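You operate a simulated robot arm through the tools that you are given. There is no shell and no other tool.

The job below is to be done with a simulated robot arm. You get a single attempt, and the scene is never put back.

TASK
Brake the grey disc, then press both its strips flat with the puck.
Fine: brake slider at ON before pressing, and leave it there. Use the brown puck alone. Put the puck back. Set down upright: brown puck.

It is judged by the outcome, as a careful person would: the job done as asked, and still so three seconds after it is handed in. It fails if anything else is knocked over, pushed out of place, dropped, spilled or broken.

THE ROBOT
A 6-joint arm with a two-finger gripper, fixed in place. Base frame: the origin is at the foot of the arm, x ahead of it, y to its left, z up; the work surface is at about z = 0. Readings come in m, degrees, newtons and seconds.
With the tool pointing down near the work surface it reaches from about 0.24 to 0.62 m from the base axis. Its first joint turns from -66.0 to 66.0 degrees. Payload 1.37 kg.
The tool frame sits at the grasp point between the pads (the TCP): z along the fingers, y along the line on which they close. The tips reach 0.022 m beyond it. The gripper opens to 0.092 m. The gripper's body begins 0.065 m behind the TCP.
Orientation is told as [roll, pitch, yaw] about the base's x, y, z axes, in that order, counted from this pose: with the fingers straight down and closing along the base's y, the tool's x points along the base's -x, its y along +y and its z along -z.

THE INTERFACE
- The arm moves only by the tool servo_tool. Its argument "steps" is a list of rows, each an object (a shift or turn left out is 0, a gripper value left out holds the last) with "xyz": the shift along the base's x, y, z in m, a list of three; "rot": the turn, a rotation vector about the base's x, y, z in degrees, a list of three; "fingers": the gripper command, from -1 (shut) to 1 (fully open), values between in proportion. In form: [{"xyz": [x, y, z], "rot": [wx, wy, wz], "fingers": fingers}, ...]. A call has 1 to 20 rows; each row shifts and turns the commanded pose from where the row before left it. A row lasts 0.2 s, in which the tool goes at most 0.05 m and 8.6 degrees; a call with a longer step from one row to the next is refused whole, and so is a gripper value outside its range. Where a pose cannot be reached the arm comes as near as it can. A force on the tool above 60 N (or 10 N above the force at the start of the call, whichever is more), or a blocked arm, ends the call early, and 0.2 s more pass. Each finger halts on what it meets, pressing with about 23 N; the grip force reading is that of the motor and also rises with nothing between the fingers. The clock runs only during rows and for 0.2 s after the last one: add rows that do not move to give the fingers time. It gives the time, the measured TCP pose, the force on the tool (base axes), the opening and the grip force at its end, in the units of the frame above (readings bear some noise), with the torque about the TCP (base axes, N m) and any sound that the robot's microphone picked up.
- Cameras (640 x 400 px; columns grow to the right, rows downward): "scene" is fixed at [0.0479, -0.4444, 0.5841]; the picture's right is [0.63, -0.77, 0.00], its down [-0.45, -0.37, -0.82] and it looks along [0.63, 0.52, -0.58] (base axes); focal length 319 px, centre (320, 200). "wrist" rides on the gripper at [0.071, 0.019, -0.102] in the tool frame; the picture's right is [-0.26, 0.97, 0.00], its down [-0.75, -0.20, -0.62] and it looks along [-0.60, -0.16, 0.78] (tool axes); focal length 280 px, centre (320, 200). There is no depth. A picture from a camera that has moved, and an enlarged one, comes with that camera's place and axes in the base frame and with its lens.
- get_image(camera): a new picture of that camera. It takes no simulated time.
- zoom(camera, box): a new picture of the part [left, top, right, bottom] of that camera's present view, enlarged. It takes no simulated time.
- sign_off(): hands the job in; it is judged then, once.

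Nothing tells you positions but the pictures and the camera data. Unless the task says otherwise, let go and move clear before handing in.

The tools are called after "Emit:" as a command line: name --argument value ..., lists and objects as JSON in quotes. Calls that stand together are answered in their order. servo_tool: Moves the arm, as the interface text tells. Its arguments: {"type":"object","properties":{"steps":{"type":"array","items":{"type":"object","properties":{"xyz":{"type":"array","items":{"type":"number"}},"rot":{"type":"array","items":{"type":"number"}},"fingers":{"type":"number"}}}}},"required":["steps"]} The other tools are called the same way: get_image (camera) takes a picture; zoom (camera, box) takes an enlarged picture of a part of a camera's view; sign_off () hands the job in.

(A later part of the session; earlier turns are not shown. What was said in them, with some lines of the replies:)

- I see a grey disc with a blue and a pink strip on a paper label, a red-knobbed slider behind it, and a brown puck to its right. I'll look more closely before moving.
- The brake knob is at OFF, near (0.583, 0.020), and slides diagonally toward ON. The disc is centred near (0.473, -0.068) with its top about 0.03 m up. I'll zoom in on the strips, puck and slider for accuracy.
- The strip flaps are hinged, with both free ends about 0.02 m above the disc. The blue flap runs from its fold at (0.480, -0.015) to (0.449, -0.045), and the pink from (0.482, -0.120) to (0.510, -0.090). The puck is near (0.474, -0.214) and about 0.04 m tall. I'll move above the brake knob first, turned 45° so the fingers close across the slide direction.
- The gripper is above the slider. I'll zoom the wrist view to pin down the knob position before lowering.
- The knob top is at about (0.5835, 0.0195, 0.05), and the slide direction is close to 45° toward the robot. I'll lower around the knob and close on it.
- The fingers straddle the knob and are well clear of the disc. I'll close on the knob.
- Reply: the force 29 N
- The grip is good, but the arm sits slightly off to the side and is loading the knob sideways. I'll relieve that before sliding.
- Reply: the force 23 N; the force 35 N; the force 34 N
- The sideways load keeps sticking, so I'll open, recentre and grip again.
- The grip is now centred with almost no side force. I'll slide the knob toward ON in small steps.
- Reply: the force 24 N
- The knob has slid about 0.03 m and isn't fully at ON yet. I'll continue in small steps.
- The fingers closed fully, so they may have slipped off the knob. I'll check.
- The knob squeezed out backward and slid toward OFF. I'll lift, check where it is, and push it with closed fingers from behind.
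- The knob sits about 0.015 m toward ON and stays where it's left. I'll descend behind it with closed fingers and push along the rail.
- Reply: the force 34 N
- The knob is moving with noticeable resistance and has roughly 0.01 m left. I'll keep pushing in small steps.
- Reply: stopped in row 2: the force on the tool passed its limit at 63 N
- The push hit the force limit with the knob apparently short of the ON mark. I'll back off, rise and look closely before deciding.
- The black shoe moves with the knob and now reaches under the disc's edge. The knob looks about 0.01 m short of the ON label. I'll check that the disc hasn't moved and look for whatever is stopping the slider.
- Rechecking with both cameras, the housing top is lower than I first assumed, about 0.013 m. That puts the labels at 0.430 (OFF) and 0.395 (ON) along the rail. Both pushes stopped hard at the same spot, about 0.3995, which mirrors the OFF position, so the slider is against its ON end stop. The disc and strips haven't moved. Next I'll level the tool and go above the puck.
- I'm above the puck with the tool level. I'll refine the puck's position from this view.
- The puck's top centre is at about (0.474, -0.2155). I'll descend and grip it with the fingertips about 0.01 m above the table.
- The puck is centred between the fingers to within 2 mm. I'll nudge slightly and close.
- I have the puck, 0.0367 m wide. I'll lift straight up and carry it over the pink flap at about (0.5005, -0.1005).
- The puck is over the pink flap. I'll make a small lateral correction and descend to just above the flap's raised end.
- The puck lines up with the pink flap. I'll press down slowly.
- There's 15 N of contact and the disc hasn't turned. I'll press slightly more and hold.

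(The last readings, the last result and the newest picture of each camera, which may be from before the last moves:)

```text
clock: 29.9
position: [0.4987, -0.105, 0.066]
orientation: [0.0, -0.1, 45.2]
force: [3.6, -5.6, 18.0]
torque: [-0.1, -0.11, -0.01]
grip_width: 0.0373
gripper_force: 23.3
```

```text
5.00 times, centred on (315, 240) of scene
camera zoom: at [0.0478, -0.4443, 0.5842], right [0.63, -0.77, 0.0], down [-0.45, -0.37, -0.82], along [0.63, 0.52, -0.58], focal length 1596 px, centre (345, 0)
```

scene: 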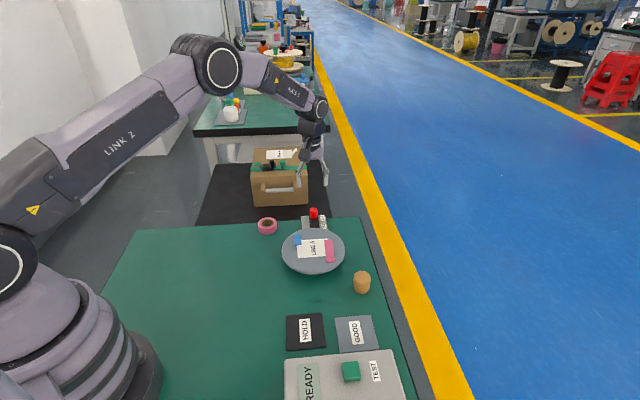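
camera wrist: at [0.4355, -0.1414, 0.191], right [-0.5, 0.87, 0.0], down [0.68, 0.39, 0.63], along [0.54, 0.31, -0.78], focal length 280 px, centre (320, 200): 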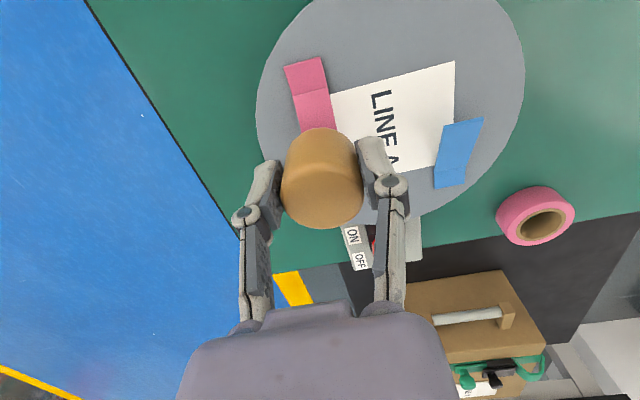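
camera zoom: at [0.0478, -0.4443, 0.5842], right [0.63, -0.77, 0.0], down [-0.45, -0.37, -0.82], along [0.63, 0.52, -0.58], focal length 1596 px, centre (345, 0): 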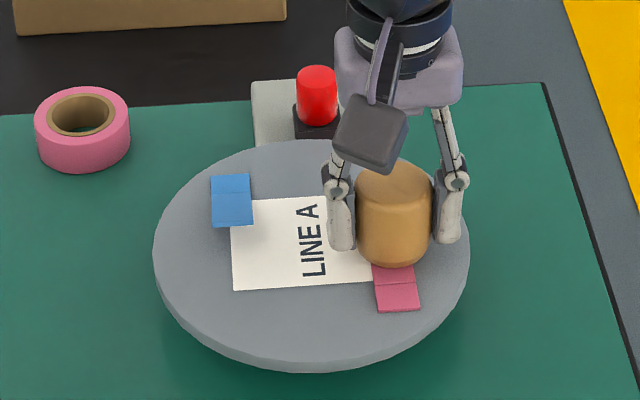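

The puck slipped about 2 mm up in the grip at about 17 N, so that is the most this grip can press. I'll lift and check the pink strip.

Emit:
servo_tool --steps '[{"xyz": [0, 0, 0.01]}, {"xyz": [0, 0, 0.02]}, {"xyz": [0, 0, 0.03]}, {}, {}]'

Emit:
zoom --camera "scene" --box '[270, 200, 360, 280]'

Emit:
get_image --camera "wrist"

```text
clock: 31.1
position: [0.4966, -0.1044, 0.1243]
orientation: [0.1, -0.1, 45.2]
force: [0.2, -0.1, -0.6]
torque: [-0.01, -0.01, 0.02]
grip_width: 0.0368
gripper_force: 22.9
```

```text
5.00 times, centred on (315, 240) of scene
camera zoom: at [0.0479, -0.4444, 0.5841], right [0.63, -0.77, 0.0], down [-0.45, -0.37, -0.82], along [0.63, 0.52, -0.58], focal length 1596 px, centre (345, 0)
```

zoom: 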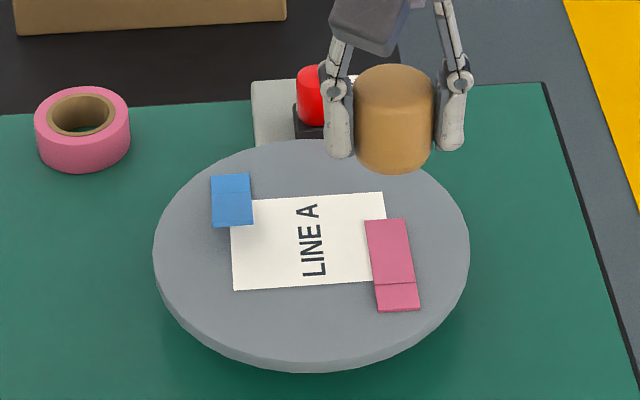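

```text
taken
camera wrist: at [0.4345, -0.1421, 0.2246], right [-0.5, 0.87, 0.0], down [0.68, 0.39, 0.63], along [0.54, 0.31, -0.78], focal length 280 px, centre (320, 200)
```

wrist: 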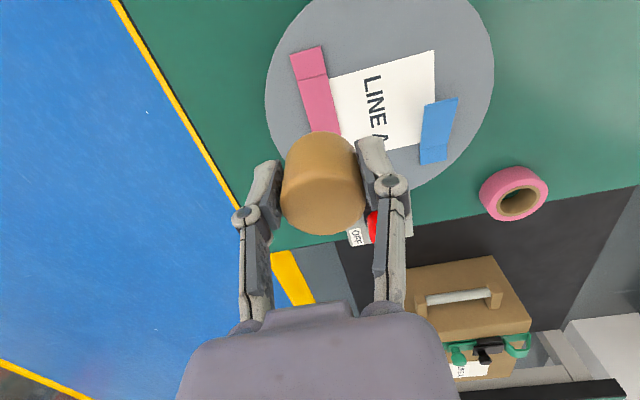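

Emit:
zoom --camera "scene" --box '[310, 235, 350, 270]'

Emit:
zoom --camera "wrist" --box '[270, 30, 350, 140]'

```text
11.43 times, centred on (330, 252) of scene
camera zoom: at [0.0479, -0.4444, 0.5841], right [0.63, -0.77, 0.0], down [-0.45, -0.37, -0.82], along [0.63, 0.52, -0.58], focal length 3647 px, centre (206, -400)
```

zoom: 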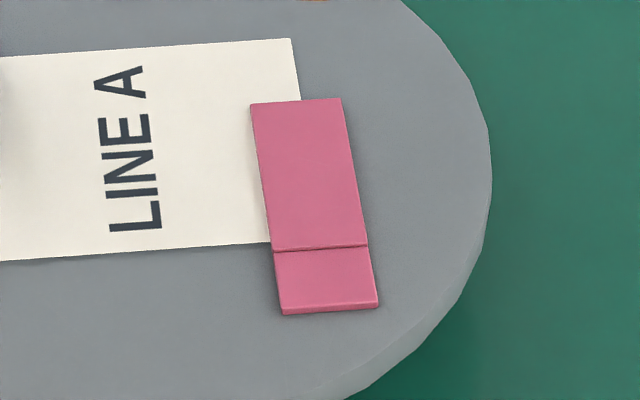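

```text
3.64 times, centred on (310, 85) of wrist
camera zoom: at [0.4345, -0.1421, 0.2246], right [-0.5, 0.87, 0.0], down [0.68, 0.39, 0.63], along [0.54, 0.31, -0.78], focal length 1020 px, centre (356, 618)
```

zoom: 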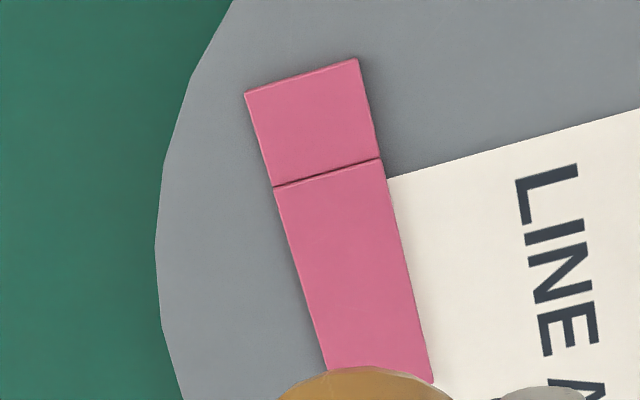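

The pink strip is flat and stays flat, and the disc hasn't turned. Next I'll go to the blue flap, with its press point at about (0.460, -0.0345).

Emit:
servo_tool --steps '[{"xyz": [-0.0181, 0.035, 0]}, {"xyz": [-0.0182, 0.0348, 0]}, {}, {"xyz": [0, 0, -0.02]}, {"xyz": [0, 0, -0.015]}, {}, {}]'

Emit:
zoom --camera "scene" --box '[270, 200, 360, 280]'

Emit:
get_image --camera "wrist"

```text
clock: 32.7
position: [0.4623, -0.0368, 0.0903]
orientation: [0.1, -0.1, 45.2]
force: [0.2, -0.4, -1.2]
torque: [0.08, -0.06, -0.02]
grip_width: 0.037
gripper_force: 23.3
```

```text
5.00 times, centred on (315, 240) of scene
camera zoom: at [0.0479, -0.4444, 0.5841], right [0.63, -0.77, 0.0], down [-0.45, -0.37, -0.82], along [0.63, 0.52, -0.58], focal length 1596 px, centre (345, 0)
```

zoom: 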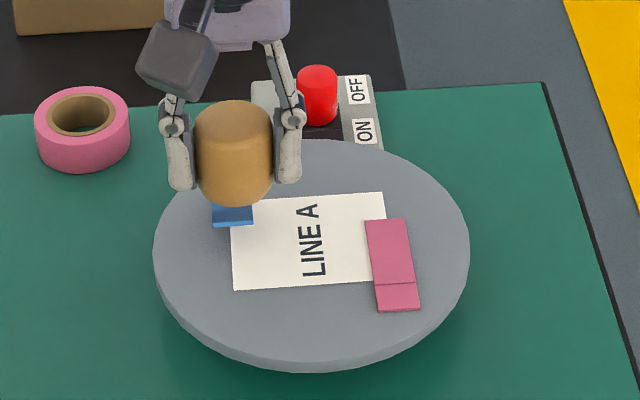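

```text
taken
camera wrist: at [0.3992, -0.0739, 0.19], right [-0.5, 0.87, 0.0], down [0.68, 0.39, 0.63], along [0.54, 0.31, -0.78], focal length 280 px, centre (320, 200)
```

wrist: 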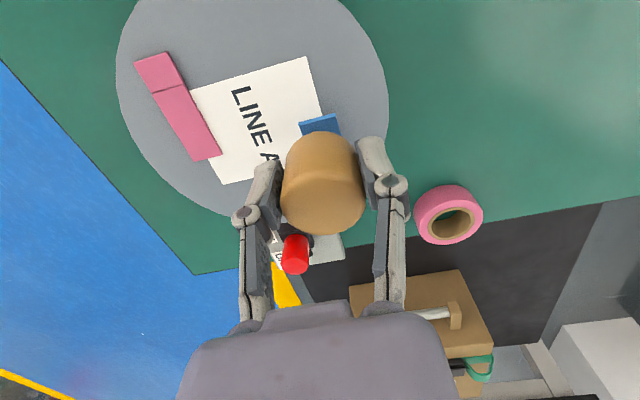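

Emit:
servo_tool --steps '[{"xyz": [-0.0034, 0.0006, -0.002]}, {"xyz": [0, 0, -0.004]}, {"xyz": [0, 0, -0.004]}, {"xyz": [0, 0, -0.003]}, {"xyz": [0, 0, -0.003]}, {"xyz": [0, 0, -0.003]}, {"xyz": [0, 0, -0.003]}, {"xyz": [0, 0, -0.002]}, {}, {}]'

Emit:
zoom --camera "scene" --box '[270, 200, 360, 280]'

```text
clock: 34.9
position: [0.4594, -0.0351, 0.0665]
orientation: [0.0, -0.1, 45.2]
force: [-3.3, 1.5, 15.8]
torque: [0.25, -0.15, 0.11]
grip_width: 0.0371
gripper_force: 23.1
```

```text
5.00 times, centred on (315, 240) of scene
camera zoom: at [0.0478, -0.4444, 0.5841], right [0.63, -0.77, 0.0], down [-0.45, -0.37, -0.82], along [0.63, 0.52, -0.58], focal length 1596 px, centre (345, 0)
```

zoom: 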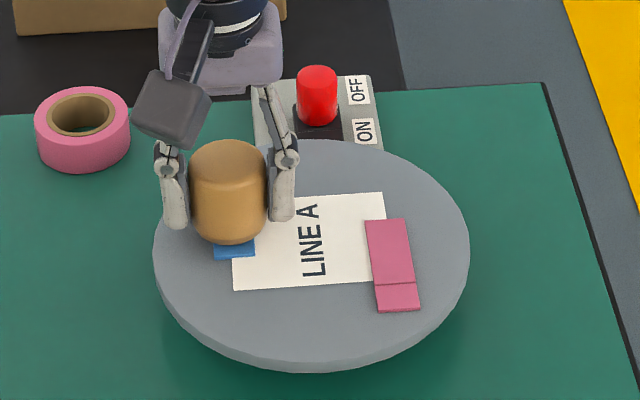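

The blue flap is pressed down under about 16 N. I'll press slightly more, hold, then lift and inspect.

Emit:
servo_tool --steps '[{"xyz": [0, 0, -0.001]}, {}, {}, {"xyz": [0, 0, 0.01]}, {"xyz": [0, 0, 0.025]}, {"xyz": [0, 0, 0.03]}, {}, {}]'

Emit:
zoom --camera "scene" --box '[276, 225, 350, 280]'

Emit:
get_image --camera "wrist"

```text
clock: 36.7
position: [0.46, -0.0356, 0.1306]
orientation: [0.1, -0.2, 45.2]
force: [0.3, 0.1, -0.8]
torque: [-0.02, 0.0, -0.02]
grip_width: 0.0368
gripper_force: 22.4
```

```text
7.27 times, centred on (313, 252) of scene
camera zoom: at [0.0479, -0.4444, 0.5841], right [0.63, -0.77, 0.0], down [-0.45, -0.37, -0.82], along [0.63, 0.52, -0.58], focal length 2321 px, centre (371, -182)
```

zoom: 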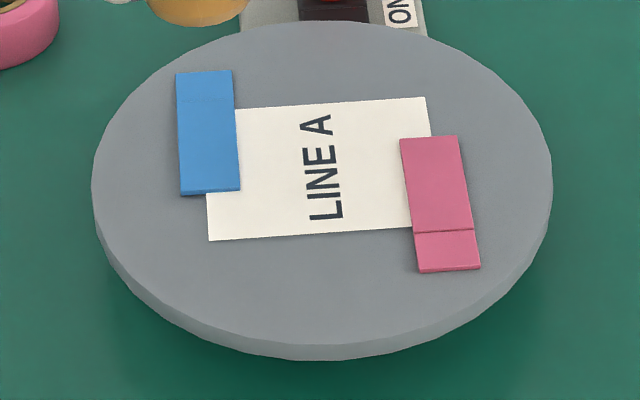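

```text
taken
camera wrist: at [0.3964, -0.0729, 0.2305], right [-0.5, 0.87, 0.0], down [0.68, 0.39, 0.63], along [0.54, 0.31, -0.78], focal length 280 px, centre (320, 200)
```

wrist: 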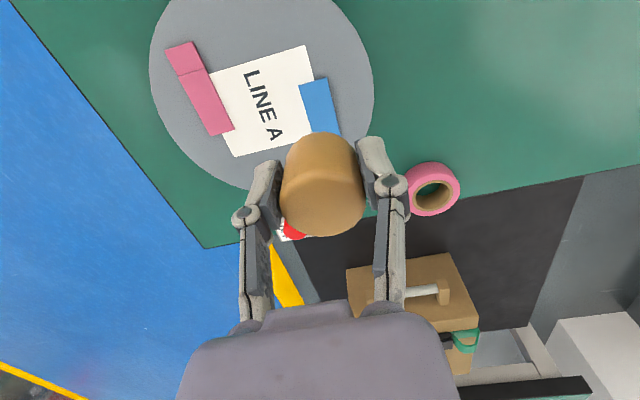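

Emit:
zoom --camera "scene" --box '[290, 228, 320, 252]'

Emit:
zoom --camera "scene" --box '[315, 235, 345, 262]'

Emit:
zoom --camera "wrist" --box '[150, 30, 370, 160]'

```text
16.00 times, centred on (305, 240) of scene
camera zoom: at [0.0479, -0.4444, 0.5841], right [0.63, -0.77, 0.0], down [-0.45, -0.37, -0.82], along [0.63, 0.52, -0.58], focal length 5106 px, centre (560, -440)
```

zoom: 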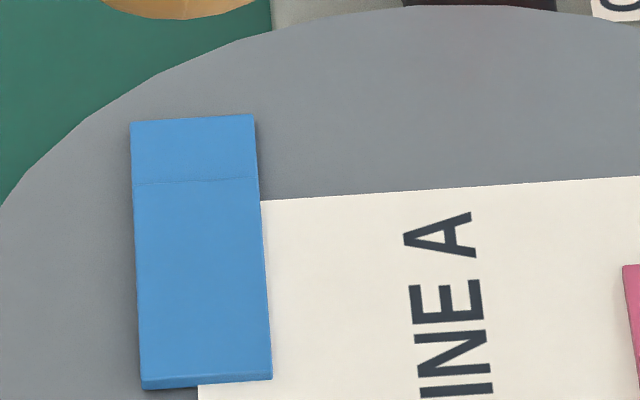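

```text
14.81 times, centred on (330, 248) of scene
camera zoom: at [0.0479, -0.4444, 0.5841], right [0.63, -0.77, 0.0], down [-0.45, -0.37, -0.82], along [0.63, 0.52, -0.58], focal length 4727 px, centre (172, -518)
```

zoom: 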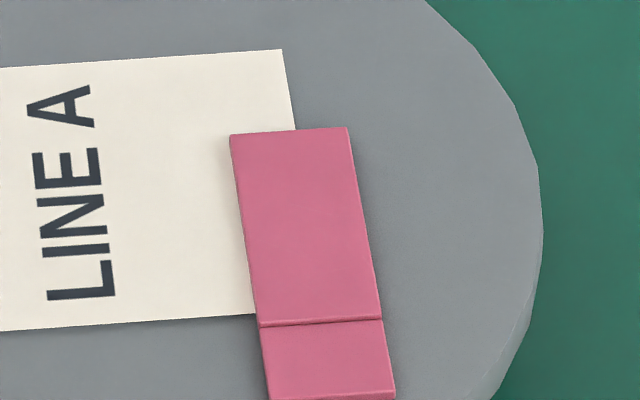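

```text
2.91 times, centred on (260, 95) of wrist
camera zoom: at [0.3964, -0.0729, 0.2305], right [-0.5, 0.87, 0.0], down [0.68, 0.39, 0.63], along [0.54, 0.31, -0.78], focal length 816 px, centre (494, 506)
```

zoom: 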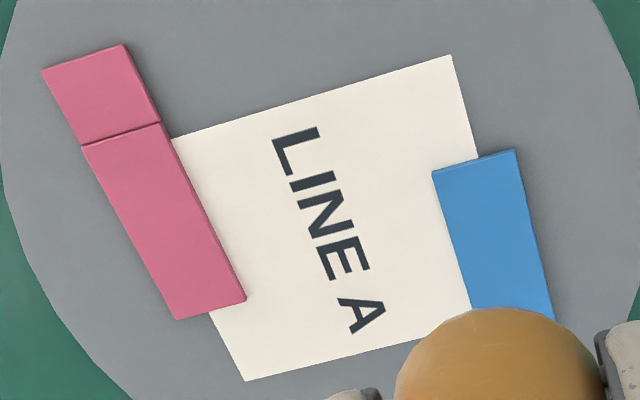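

Both strips are flat, and the disc and slider are unchanged. I'll carry the puck back above its original spot at about (0.4735, -0.2165).

Emit:
servo_tool --steps '[{"xyz": [0.0034, -0.0453, 0]}, {"xyz": [0.0034, -0.0453, 0]}, {"xyz": [0.0034, -0.0453, 0]}, {"xyz": [0.0034, -0.0452, 0]}, {}, {"xyz": [0, 0, -0.04]}, {"xyz": [0, 0, -0.035]}, {"xyz": [0, 0, -0.01]}, {}, {}]'

Emit:
zoom --camera "scene" --box '[320, 230, 410, 310]'

Emit:
get_image --camera "wrist"

```text
clock: 38.9
position: [0.4704, -0.2174, 0.0452]
orientation: [0.0, -0.1, 45.2]
force: [-0.4, -0.2, -1.9]
torque: [0.03, 0.05, -0.05]
grip_width: 0.0371
gripper_force: 23.0
```

```text
5.00 times, centred on (365, 270) of scene
camera zoom: at [0.0479, -0.4444, 0.5841], right [0.63, -0.77, 0.0], down [-0.45, -0.37, -0.82], along [0.63, 0.52, -0.58], focal length 1596 px, centre (95, -150)
```

zoom: 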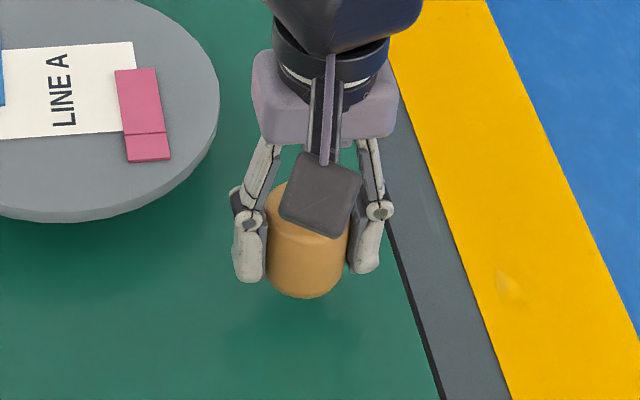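

```text
taken
camera wrist: at [0.4079, -0.2547, 0.1459], right [-0.5, 0.87, 0.0], down [0.68, 0.39, 0.63], along [0.54, 0.31, -0.78], focal length 280 px, centre (320, 200)
```

wrist: 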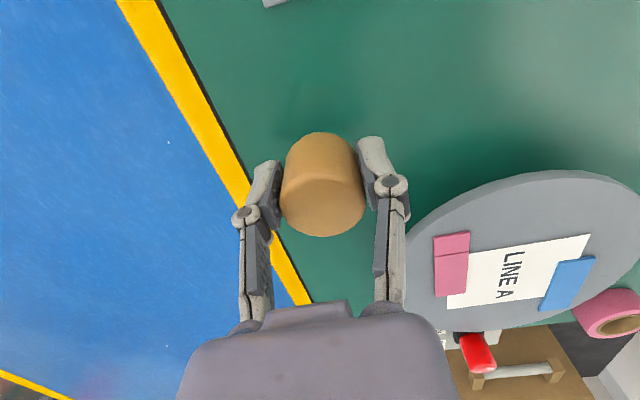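

I'll correct by about 3 mm and lower slowly until contact.

Emit:
servo_tool --steps '[{"xyz": [0.0028, 0.0008, -0.004]}, {"xyz": [0, 0, -0.004]}, {"xyz": [0, 0, -0.003]}, {"xyz": [0, 0, -0.002]}, {}, {}]'

```text
clock: 40.3
position: [0.4748, -0.2155, 0.0323]
orientation: [0.0, -0.1, 45.2]
force: [-0.9, -0.6, -1.3]
torque: [0.01, 0.0, 0.01]
grip_width: 0.0371
gripper_force: 22.7
```

Emit:
servo_tool --steps '[{"xyz": [-0.0004, -0.0004, -0.001]}, {"xyz": [0, 0, -0.001]}, {"xyz": [0, 0, -0.0005]}, {}, {}]'

```text
clock: 41.5
position: [0.4735, -0.2146, 0.0293]
orientation: [0.1, -0.2, 45.2]
force: [-0.2, -0.1, -0.9]
torque: [-0.01, -0.05, 0.02]
grip_width: 0.0372
gripper_force: 23.0
```

Emit:
servo_tool --steps '[{"xyz": [0, 0, -0.001]}, {"xyz": [0, 0, -0.0005]}, {}, {}]'

Emit:
zoom --camera "scene" --box '[340, 250, 390, 300]'

```text
clock: 42.5
position: [0.4742, -0.2163, 0.0285]
orientation: [0.2, -0.1, 45.1]
force: [-5.7, 5.0, 13.5]
torque: [0.3, -0.03, 0.15]
grip_width: 0.0371
gripper_force: 23.4
```

```text
8.00 times, centred on (365, 275) of scene
camera zoom: at [0.0478, -0.4443, 0.5842], right [0.63, -0.77, 0.0], down [-0.45, -0.37, -0.82], along [0.63, 0.52, -0.58], focal length 2553 px, centre (-40, -400)
```

zoom: 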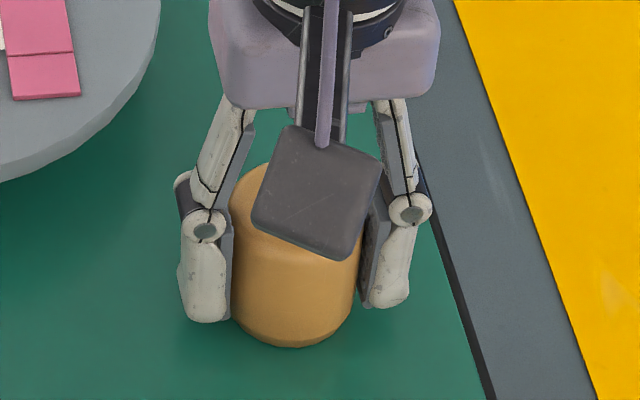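

The puck is on the table at its original spot. I'll ease the downward push a little and release.

Emit:
servo_tool --steps '[{"xyz": [0, 0, 0.0008]}, {}, {"fingers": -0.1}, {"fingers": 0.1}, {"fingers": 0.3}, {}, {}]'

Emit:
get_image --camera "wrist"

Emit:
zoom --camera "scene" --box '[340, 250, 390, 300]'

```text
clock: 44.1
position: [0.4744, -0.2148, 0.0284]
orientation: [0.1, -0.2, 45.2]
force: [0.1, 0.5, 0.3]
torque: [0.0, 0.0, -0.02]
grip_width: 0.0599
gripper_force: 0.1
```

```text
taken
camera wrist: at [0.411, -0.2529, 0.1291], right [-0.5, 0.87, 0.0], down [0.68, 0.39, 0.63], along [0.54, 0.31, -0.78], focal length 280 px, centre (320, 200)
```

wrist: 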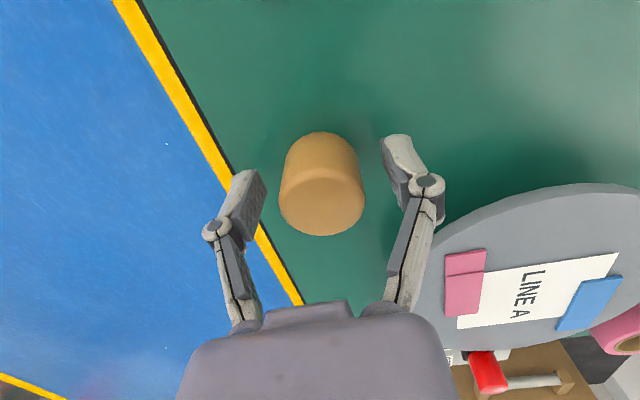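

```text
8.00 times, centred on (365, 275) of scene
camera zoom: at [0.0479, -0.4444, 0.5841], right [0.63, -0.77, 0.0], down [-0.45, -0.37, -0.82], along [0.63, 0.52, -0.58], focal length 2553 px, centre (-40, -400)
```

zoom: 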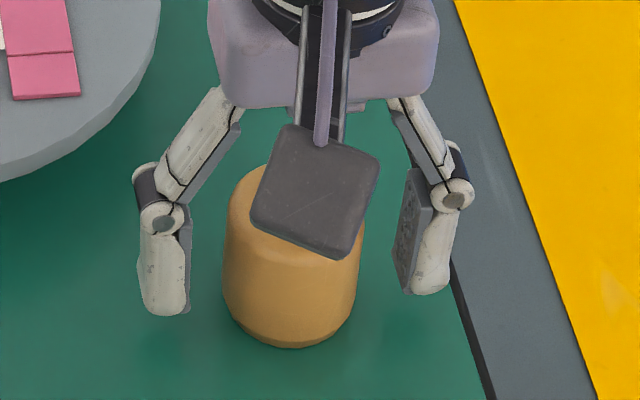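

The puck is released and standing upright. I'll rise clear and check everything.

Emit:
servo_tool --steps '[{"xyz": [0, 0, 0.02]}, {"xyz": [0, 0, 0.04]}, {"xyz": [0, 0, 0.045]}, {"xyz": [0, 0, 0.045]}, {"xyz": [-0.04, 0.02, 0.01]}, {"xyz": [-0.04, 0.02, 0]}, {"xyz": [-0.03, 0.02, 0]}, {}, {}]'

Emit:
get_image --camera "scene"

Emit:
get_image --camera "wrist"

Emit:
zoom --camera "scene" --box '[340, 265, 388, 300]'

Emit:
zoom --camera "scene" --box '[270, 200, 350, 280]'

```text
clock: 46.1
position: [0.3639, -0.1531, 0.1901]
orientation: [0.2, -0.1, 45.2]
force: [0.0, 0.7, 0.9]
torque: [0.01, 0.04, 0.0]
grip_width: 0.0599
gripper_force: 0.0
```

```text
taken
```

scene: 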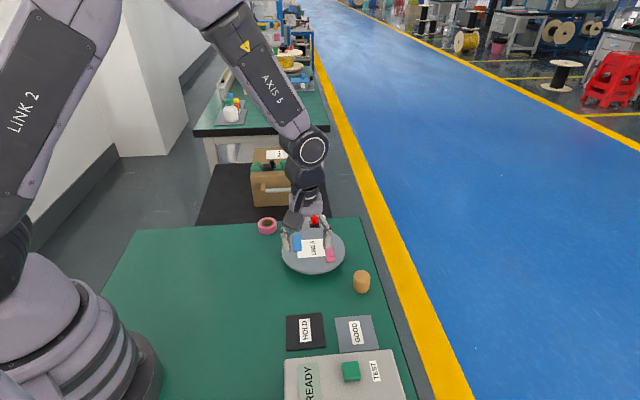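

```text
taken
camera wrist: at [0.3014, -0.191, 0.2893], right [-0.5, 0.87, 0.0], down [0.68, 0.39, 0.63], along [0.54, 0.31, -0.78], focal length 280 px, centre (320, 200)
```

wrist: 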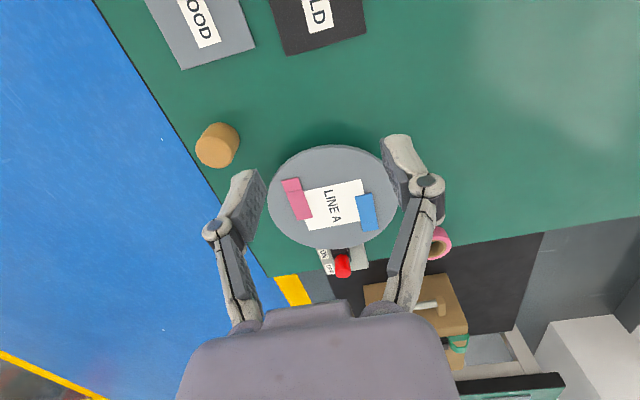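

```text
11.43 times, centred on (364, 282) of scene
camera zoom: at [0.0479, -0.4444, 0.5841], right [0.63, -0.77, 0.0], down [-0.45, -0.37, -0.82], along [0.63, 0.52, -0.58], focal length 3647 px, centre (-183, -743)
```

zoom: 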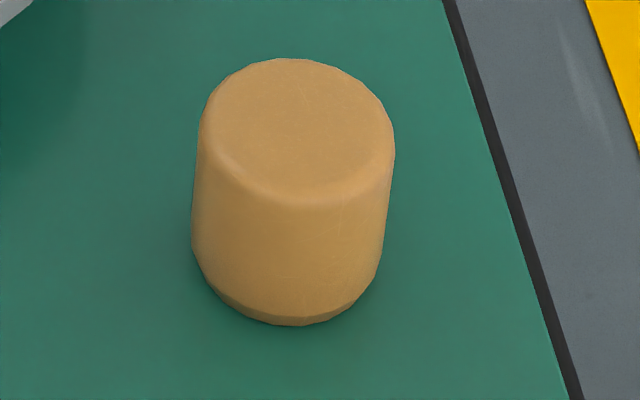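

```text
5.00 times, centred on (310, 240) of scene
camera zoom: at [0.0479, -0.4444, 0.5841], right [0.63, -0.77, 0.0], down [-0.45, -0.37, -0.82], along [0.63, 0.52, -0.58], focal length 1596 px, centre (370, 0)
```

zoom: 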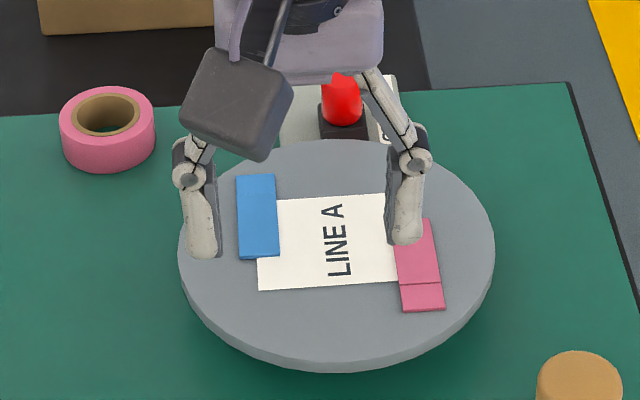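

The puck is back within about 1.5 mm of its original place. I'll return to the start pose for a clear last look at the slider.

Emit:
servo_tool --steps '[{"xyz": [0, 0.005, 0.03], "rot": [0, 0, -7.5]}, {"xyz": [-0.004, 0.012, 0.03], "rot": [0, 0, -7.5]}, {"xyz": [-0.004, 0.012, 0.03], "rot": [0, 0, -7.5]}, {"xyz": [-0.005, 0.012, 0.02], "rot": [0, 0, -7.5]}, {"xyz": [-0.005, 0.012, 0.015], "rot": [0, 0, -7.5]}, {"xyz": [-0.005, 0.012, 0.009], "rot": [0, 0, -7.5]}, {}, {}]'

Emit:
zoom --camera "wrist" --box '[370, 140, 434, 200]'

Emit:
zoom --camera "scene" --box '[290, 200, 340, 240]'

Emit:
get_image --camera "wrist"

```text
clock: 47.9
position: [0.3406, -0.09, 0.3236]
orientation: [0.1, -0.1, 0.0]
force: [0.2, -1.1, -0.3]
torque: [0.01, 0.04, 0.02]
grip_width: 0.0597
gripper_force: 0.1
```

```text
6.67 times, centred on (402, 170) of wrist
camera zoom: at [0.2705, -0.0711, 0.4228], right [0.26, 0.97, 0.0], down [0.75, -0.2, 0.63], along [0.6, -0.16, -0.78], focal length 1869 px, centre (-227, 400)
```

zoom: 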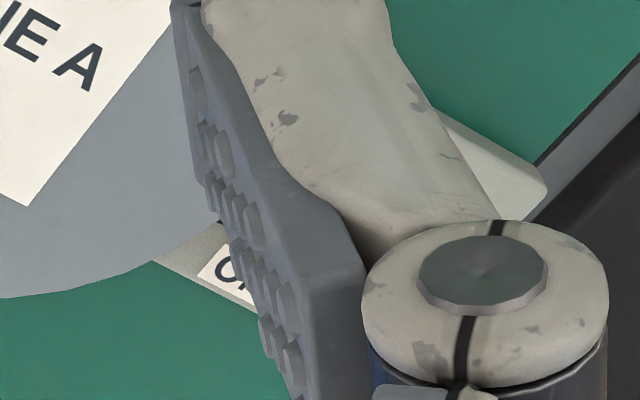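

```text
10.00 times, centred on (315, 220) of scene
camera zoom: at [0.0479, -0.4444, 0.5841], right [0.63, -0.77, 0.0], down [-0.45, -0.37, -0.82], along [0.63, 0.52, -0.58], focal length 3191 px, centre (370, 0)
```

zoom: 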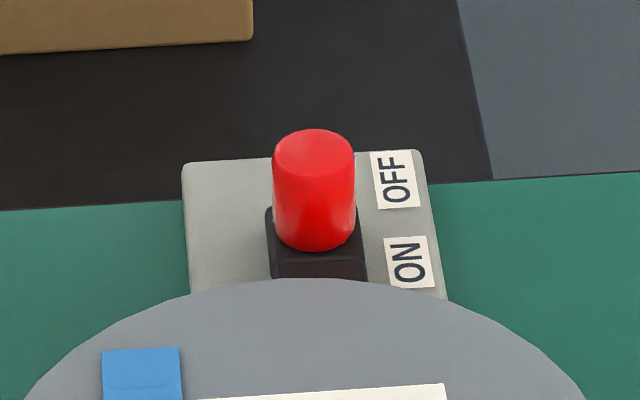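

```text
taken
camera wrist: at [0.2705, -0.0711, 0.4228], right [0.26, 0.97, 0.0], down [0.75, -0.2, 0.63], along [0.6, -0.16, -0.78], focal length 280 px, centre (320, 200)
```

wrist: 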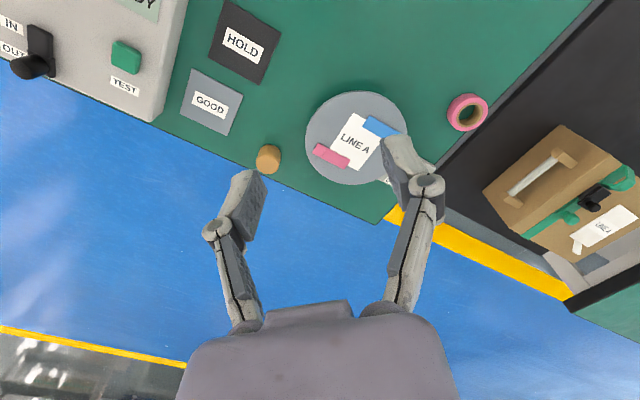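

Last check: the knob is still against its ON stop and both strips lie flat. The disc hasn't turned, the puck is upright in its original place, and the gripper is clear. I'm handing in.

Emit:
sign_off

```text
The job is handed in.
```

The disc is braked, both strips are pressed flat, and the brown puck is back upright within about 1.5 mm of where it started.

- **Brake:** I pushed the slider until it hit a hard stop, and it was still there at hand-in. By eye the knob sits a little short of the centre of the ON label. It would not move further at about 60 N, so I took that as the ON end of its travel. My first try, gripping the knob, slipped off partway, so I finished by pushing it with closed fingers.
- **Strips:** I pressed each flap with the puck at about 16–18 N. Both stayed flat after I lifted the puck, and the disc did not turn.
- **Other objects:** Nothing else looked moved in the last pictures, and the gripper ended open and clear.
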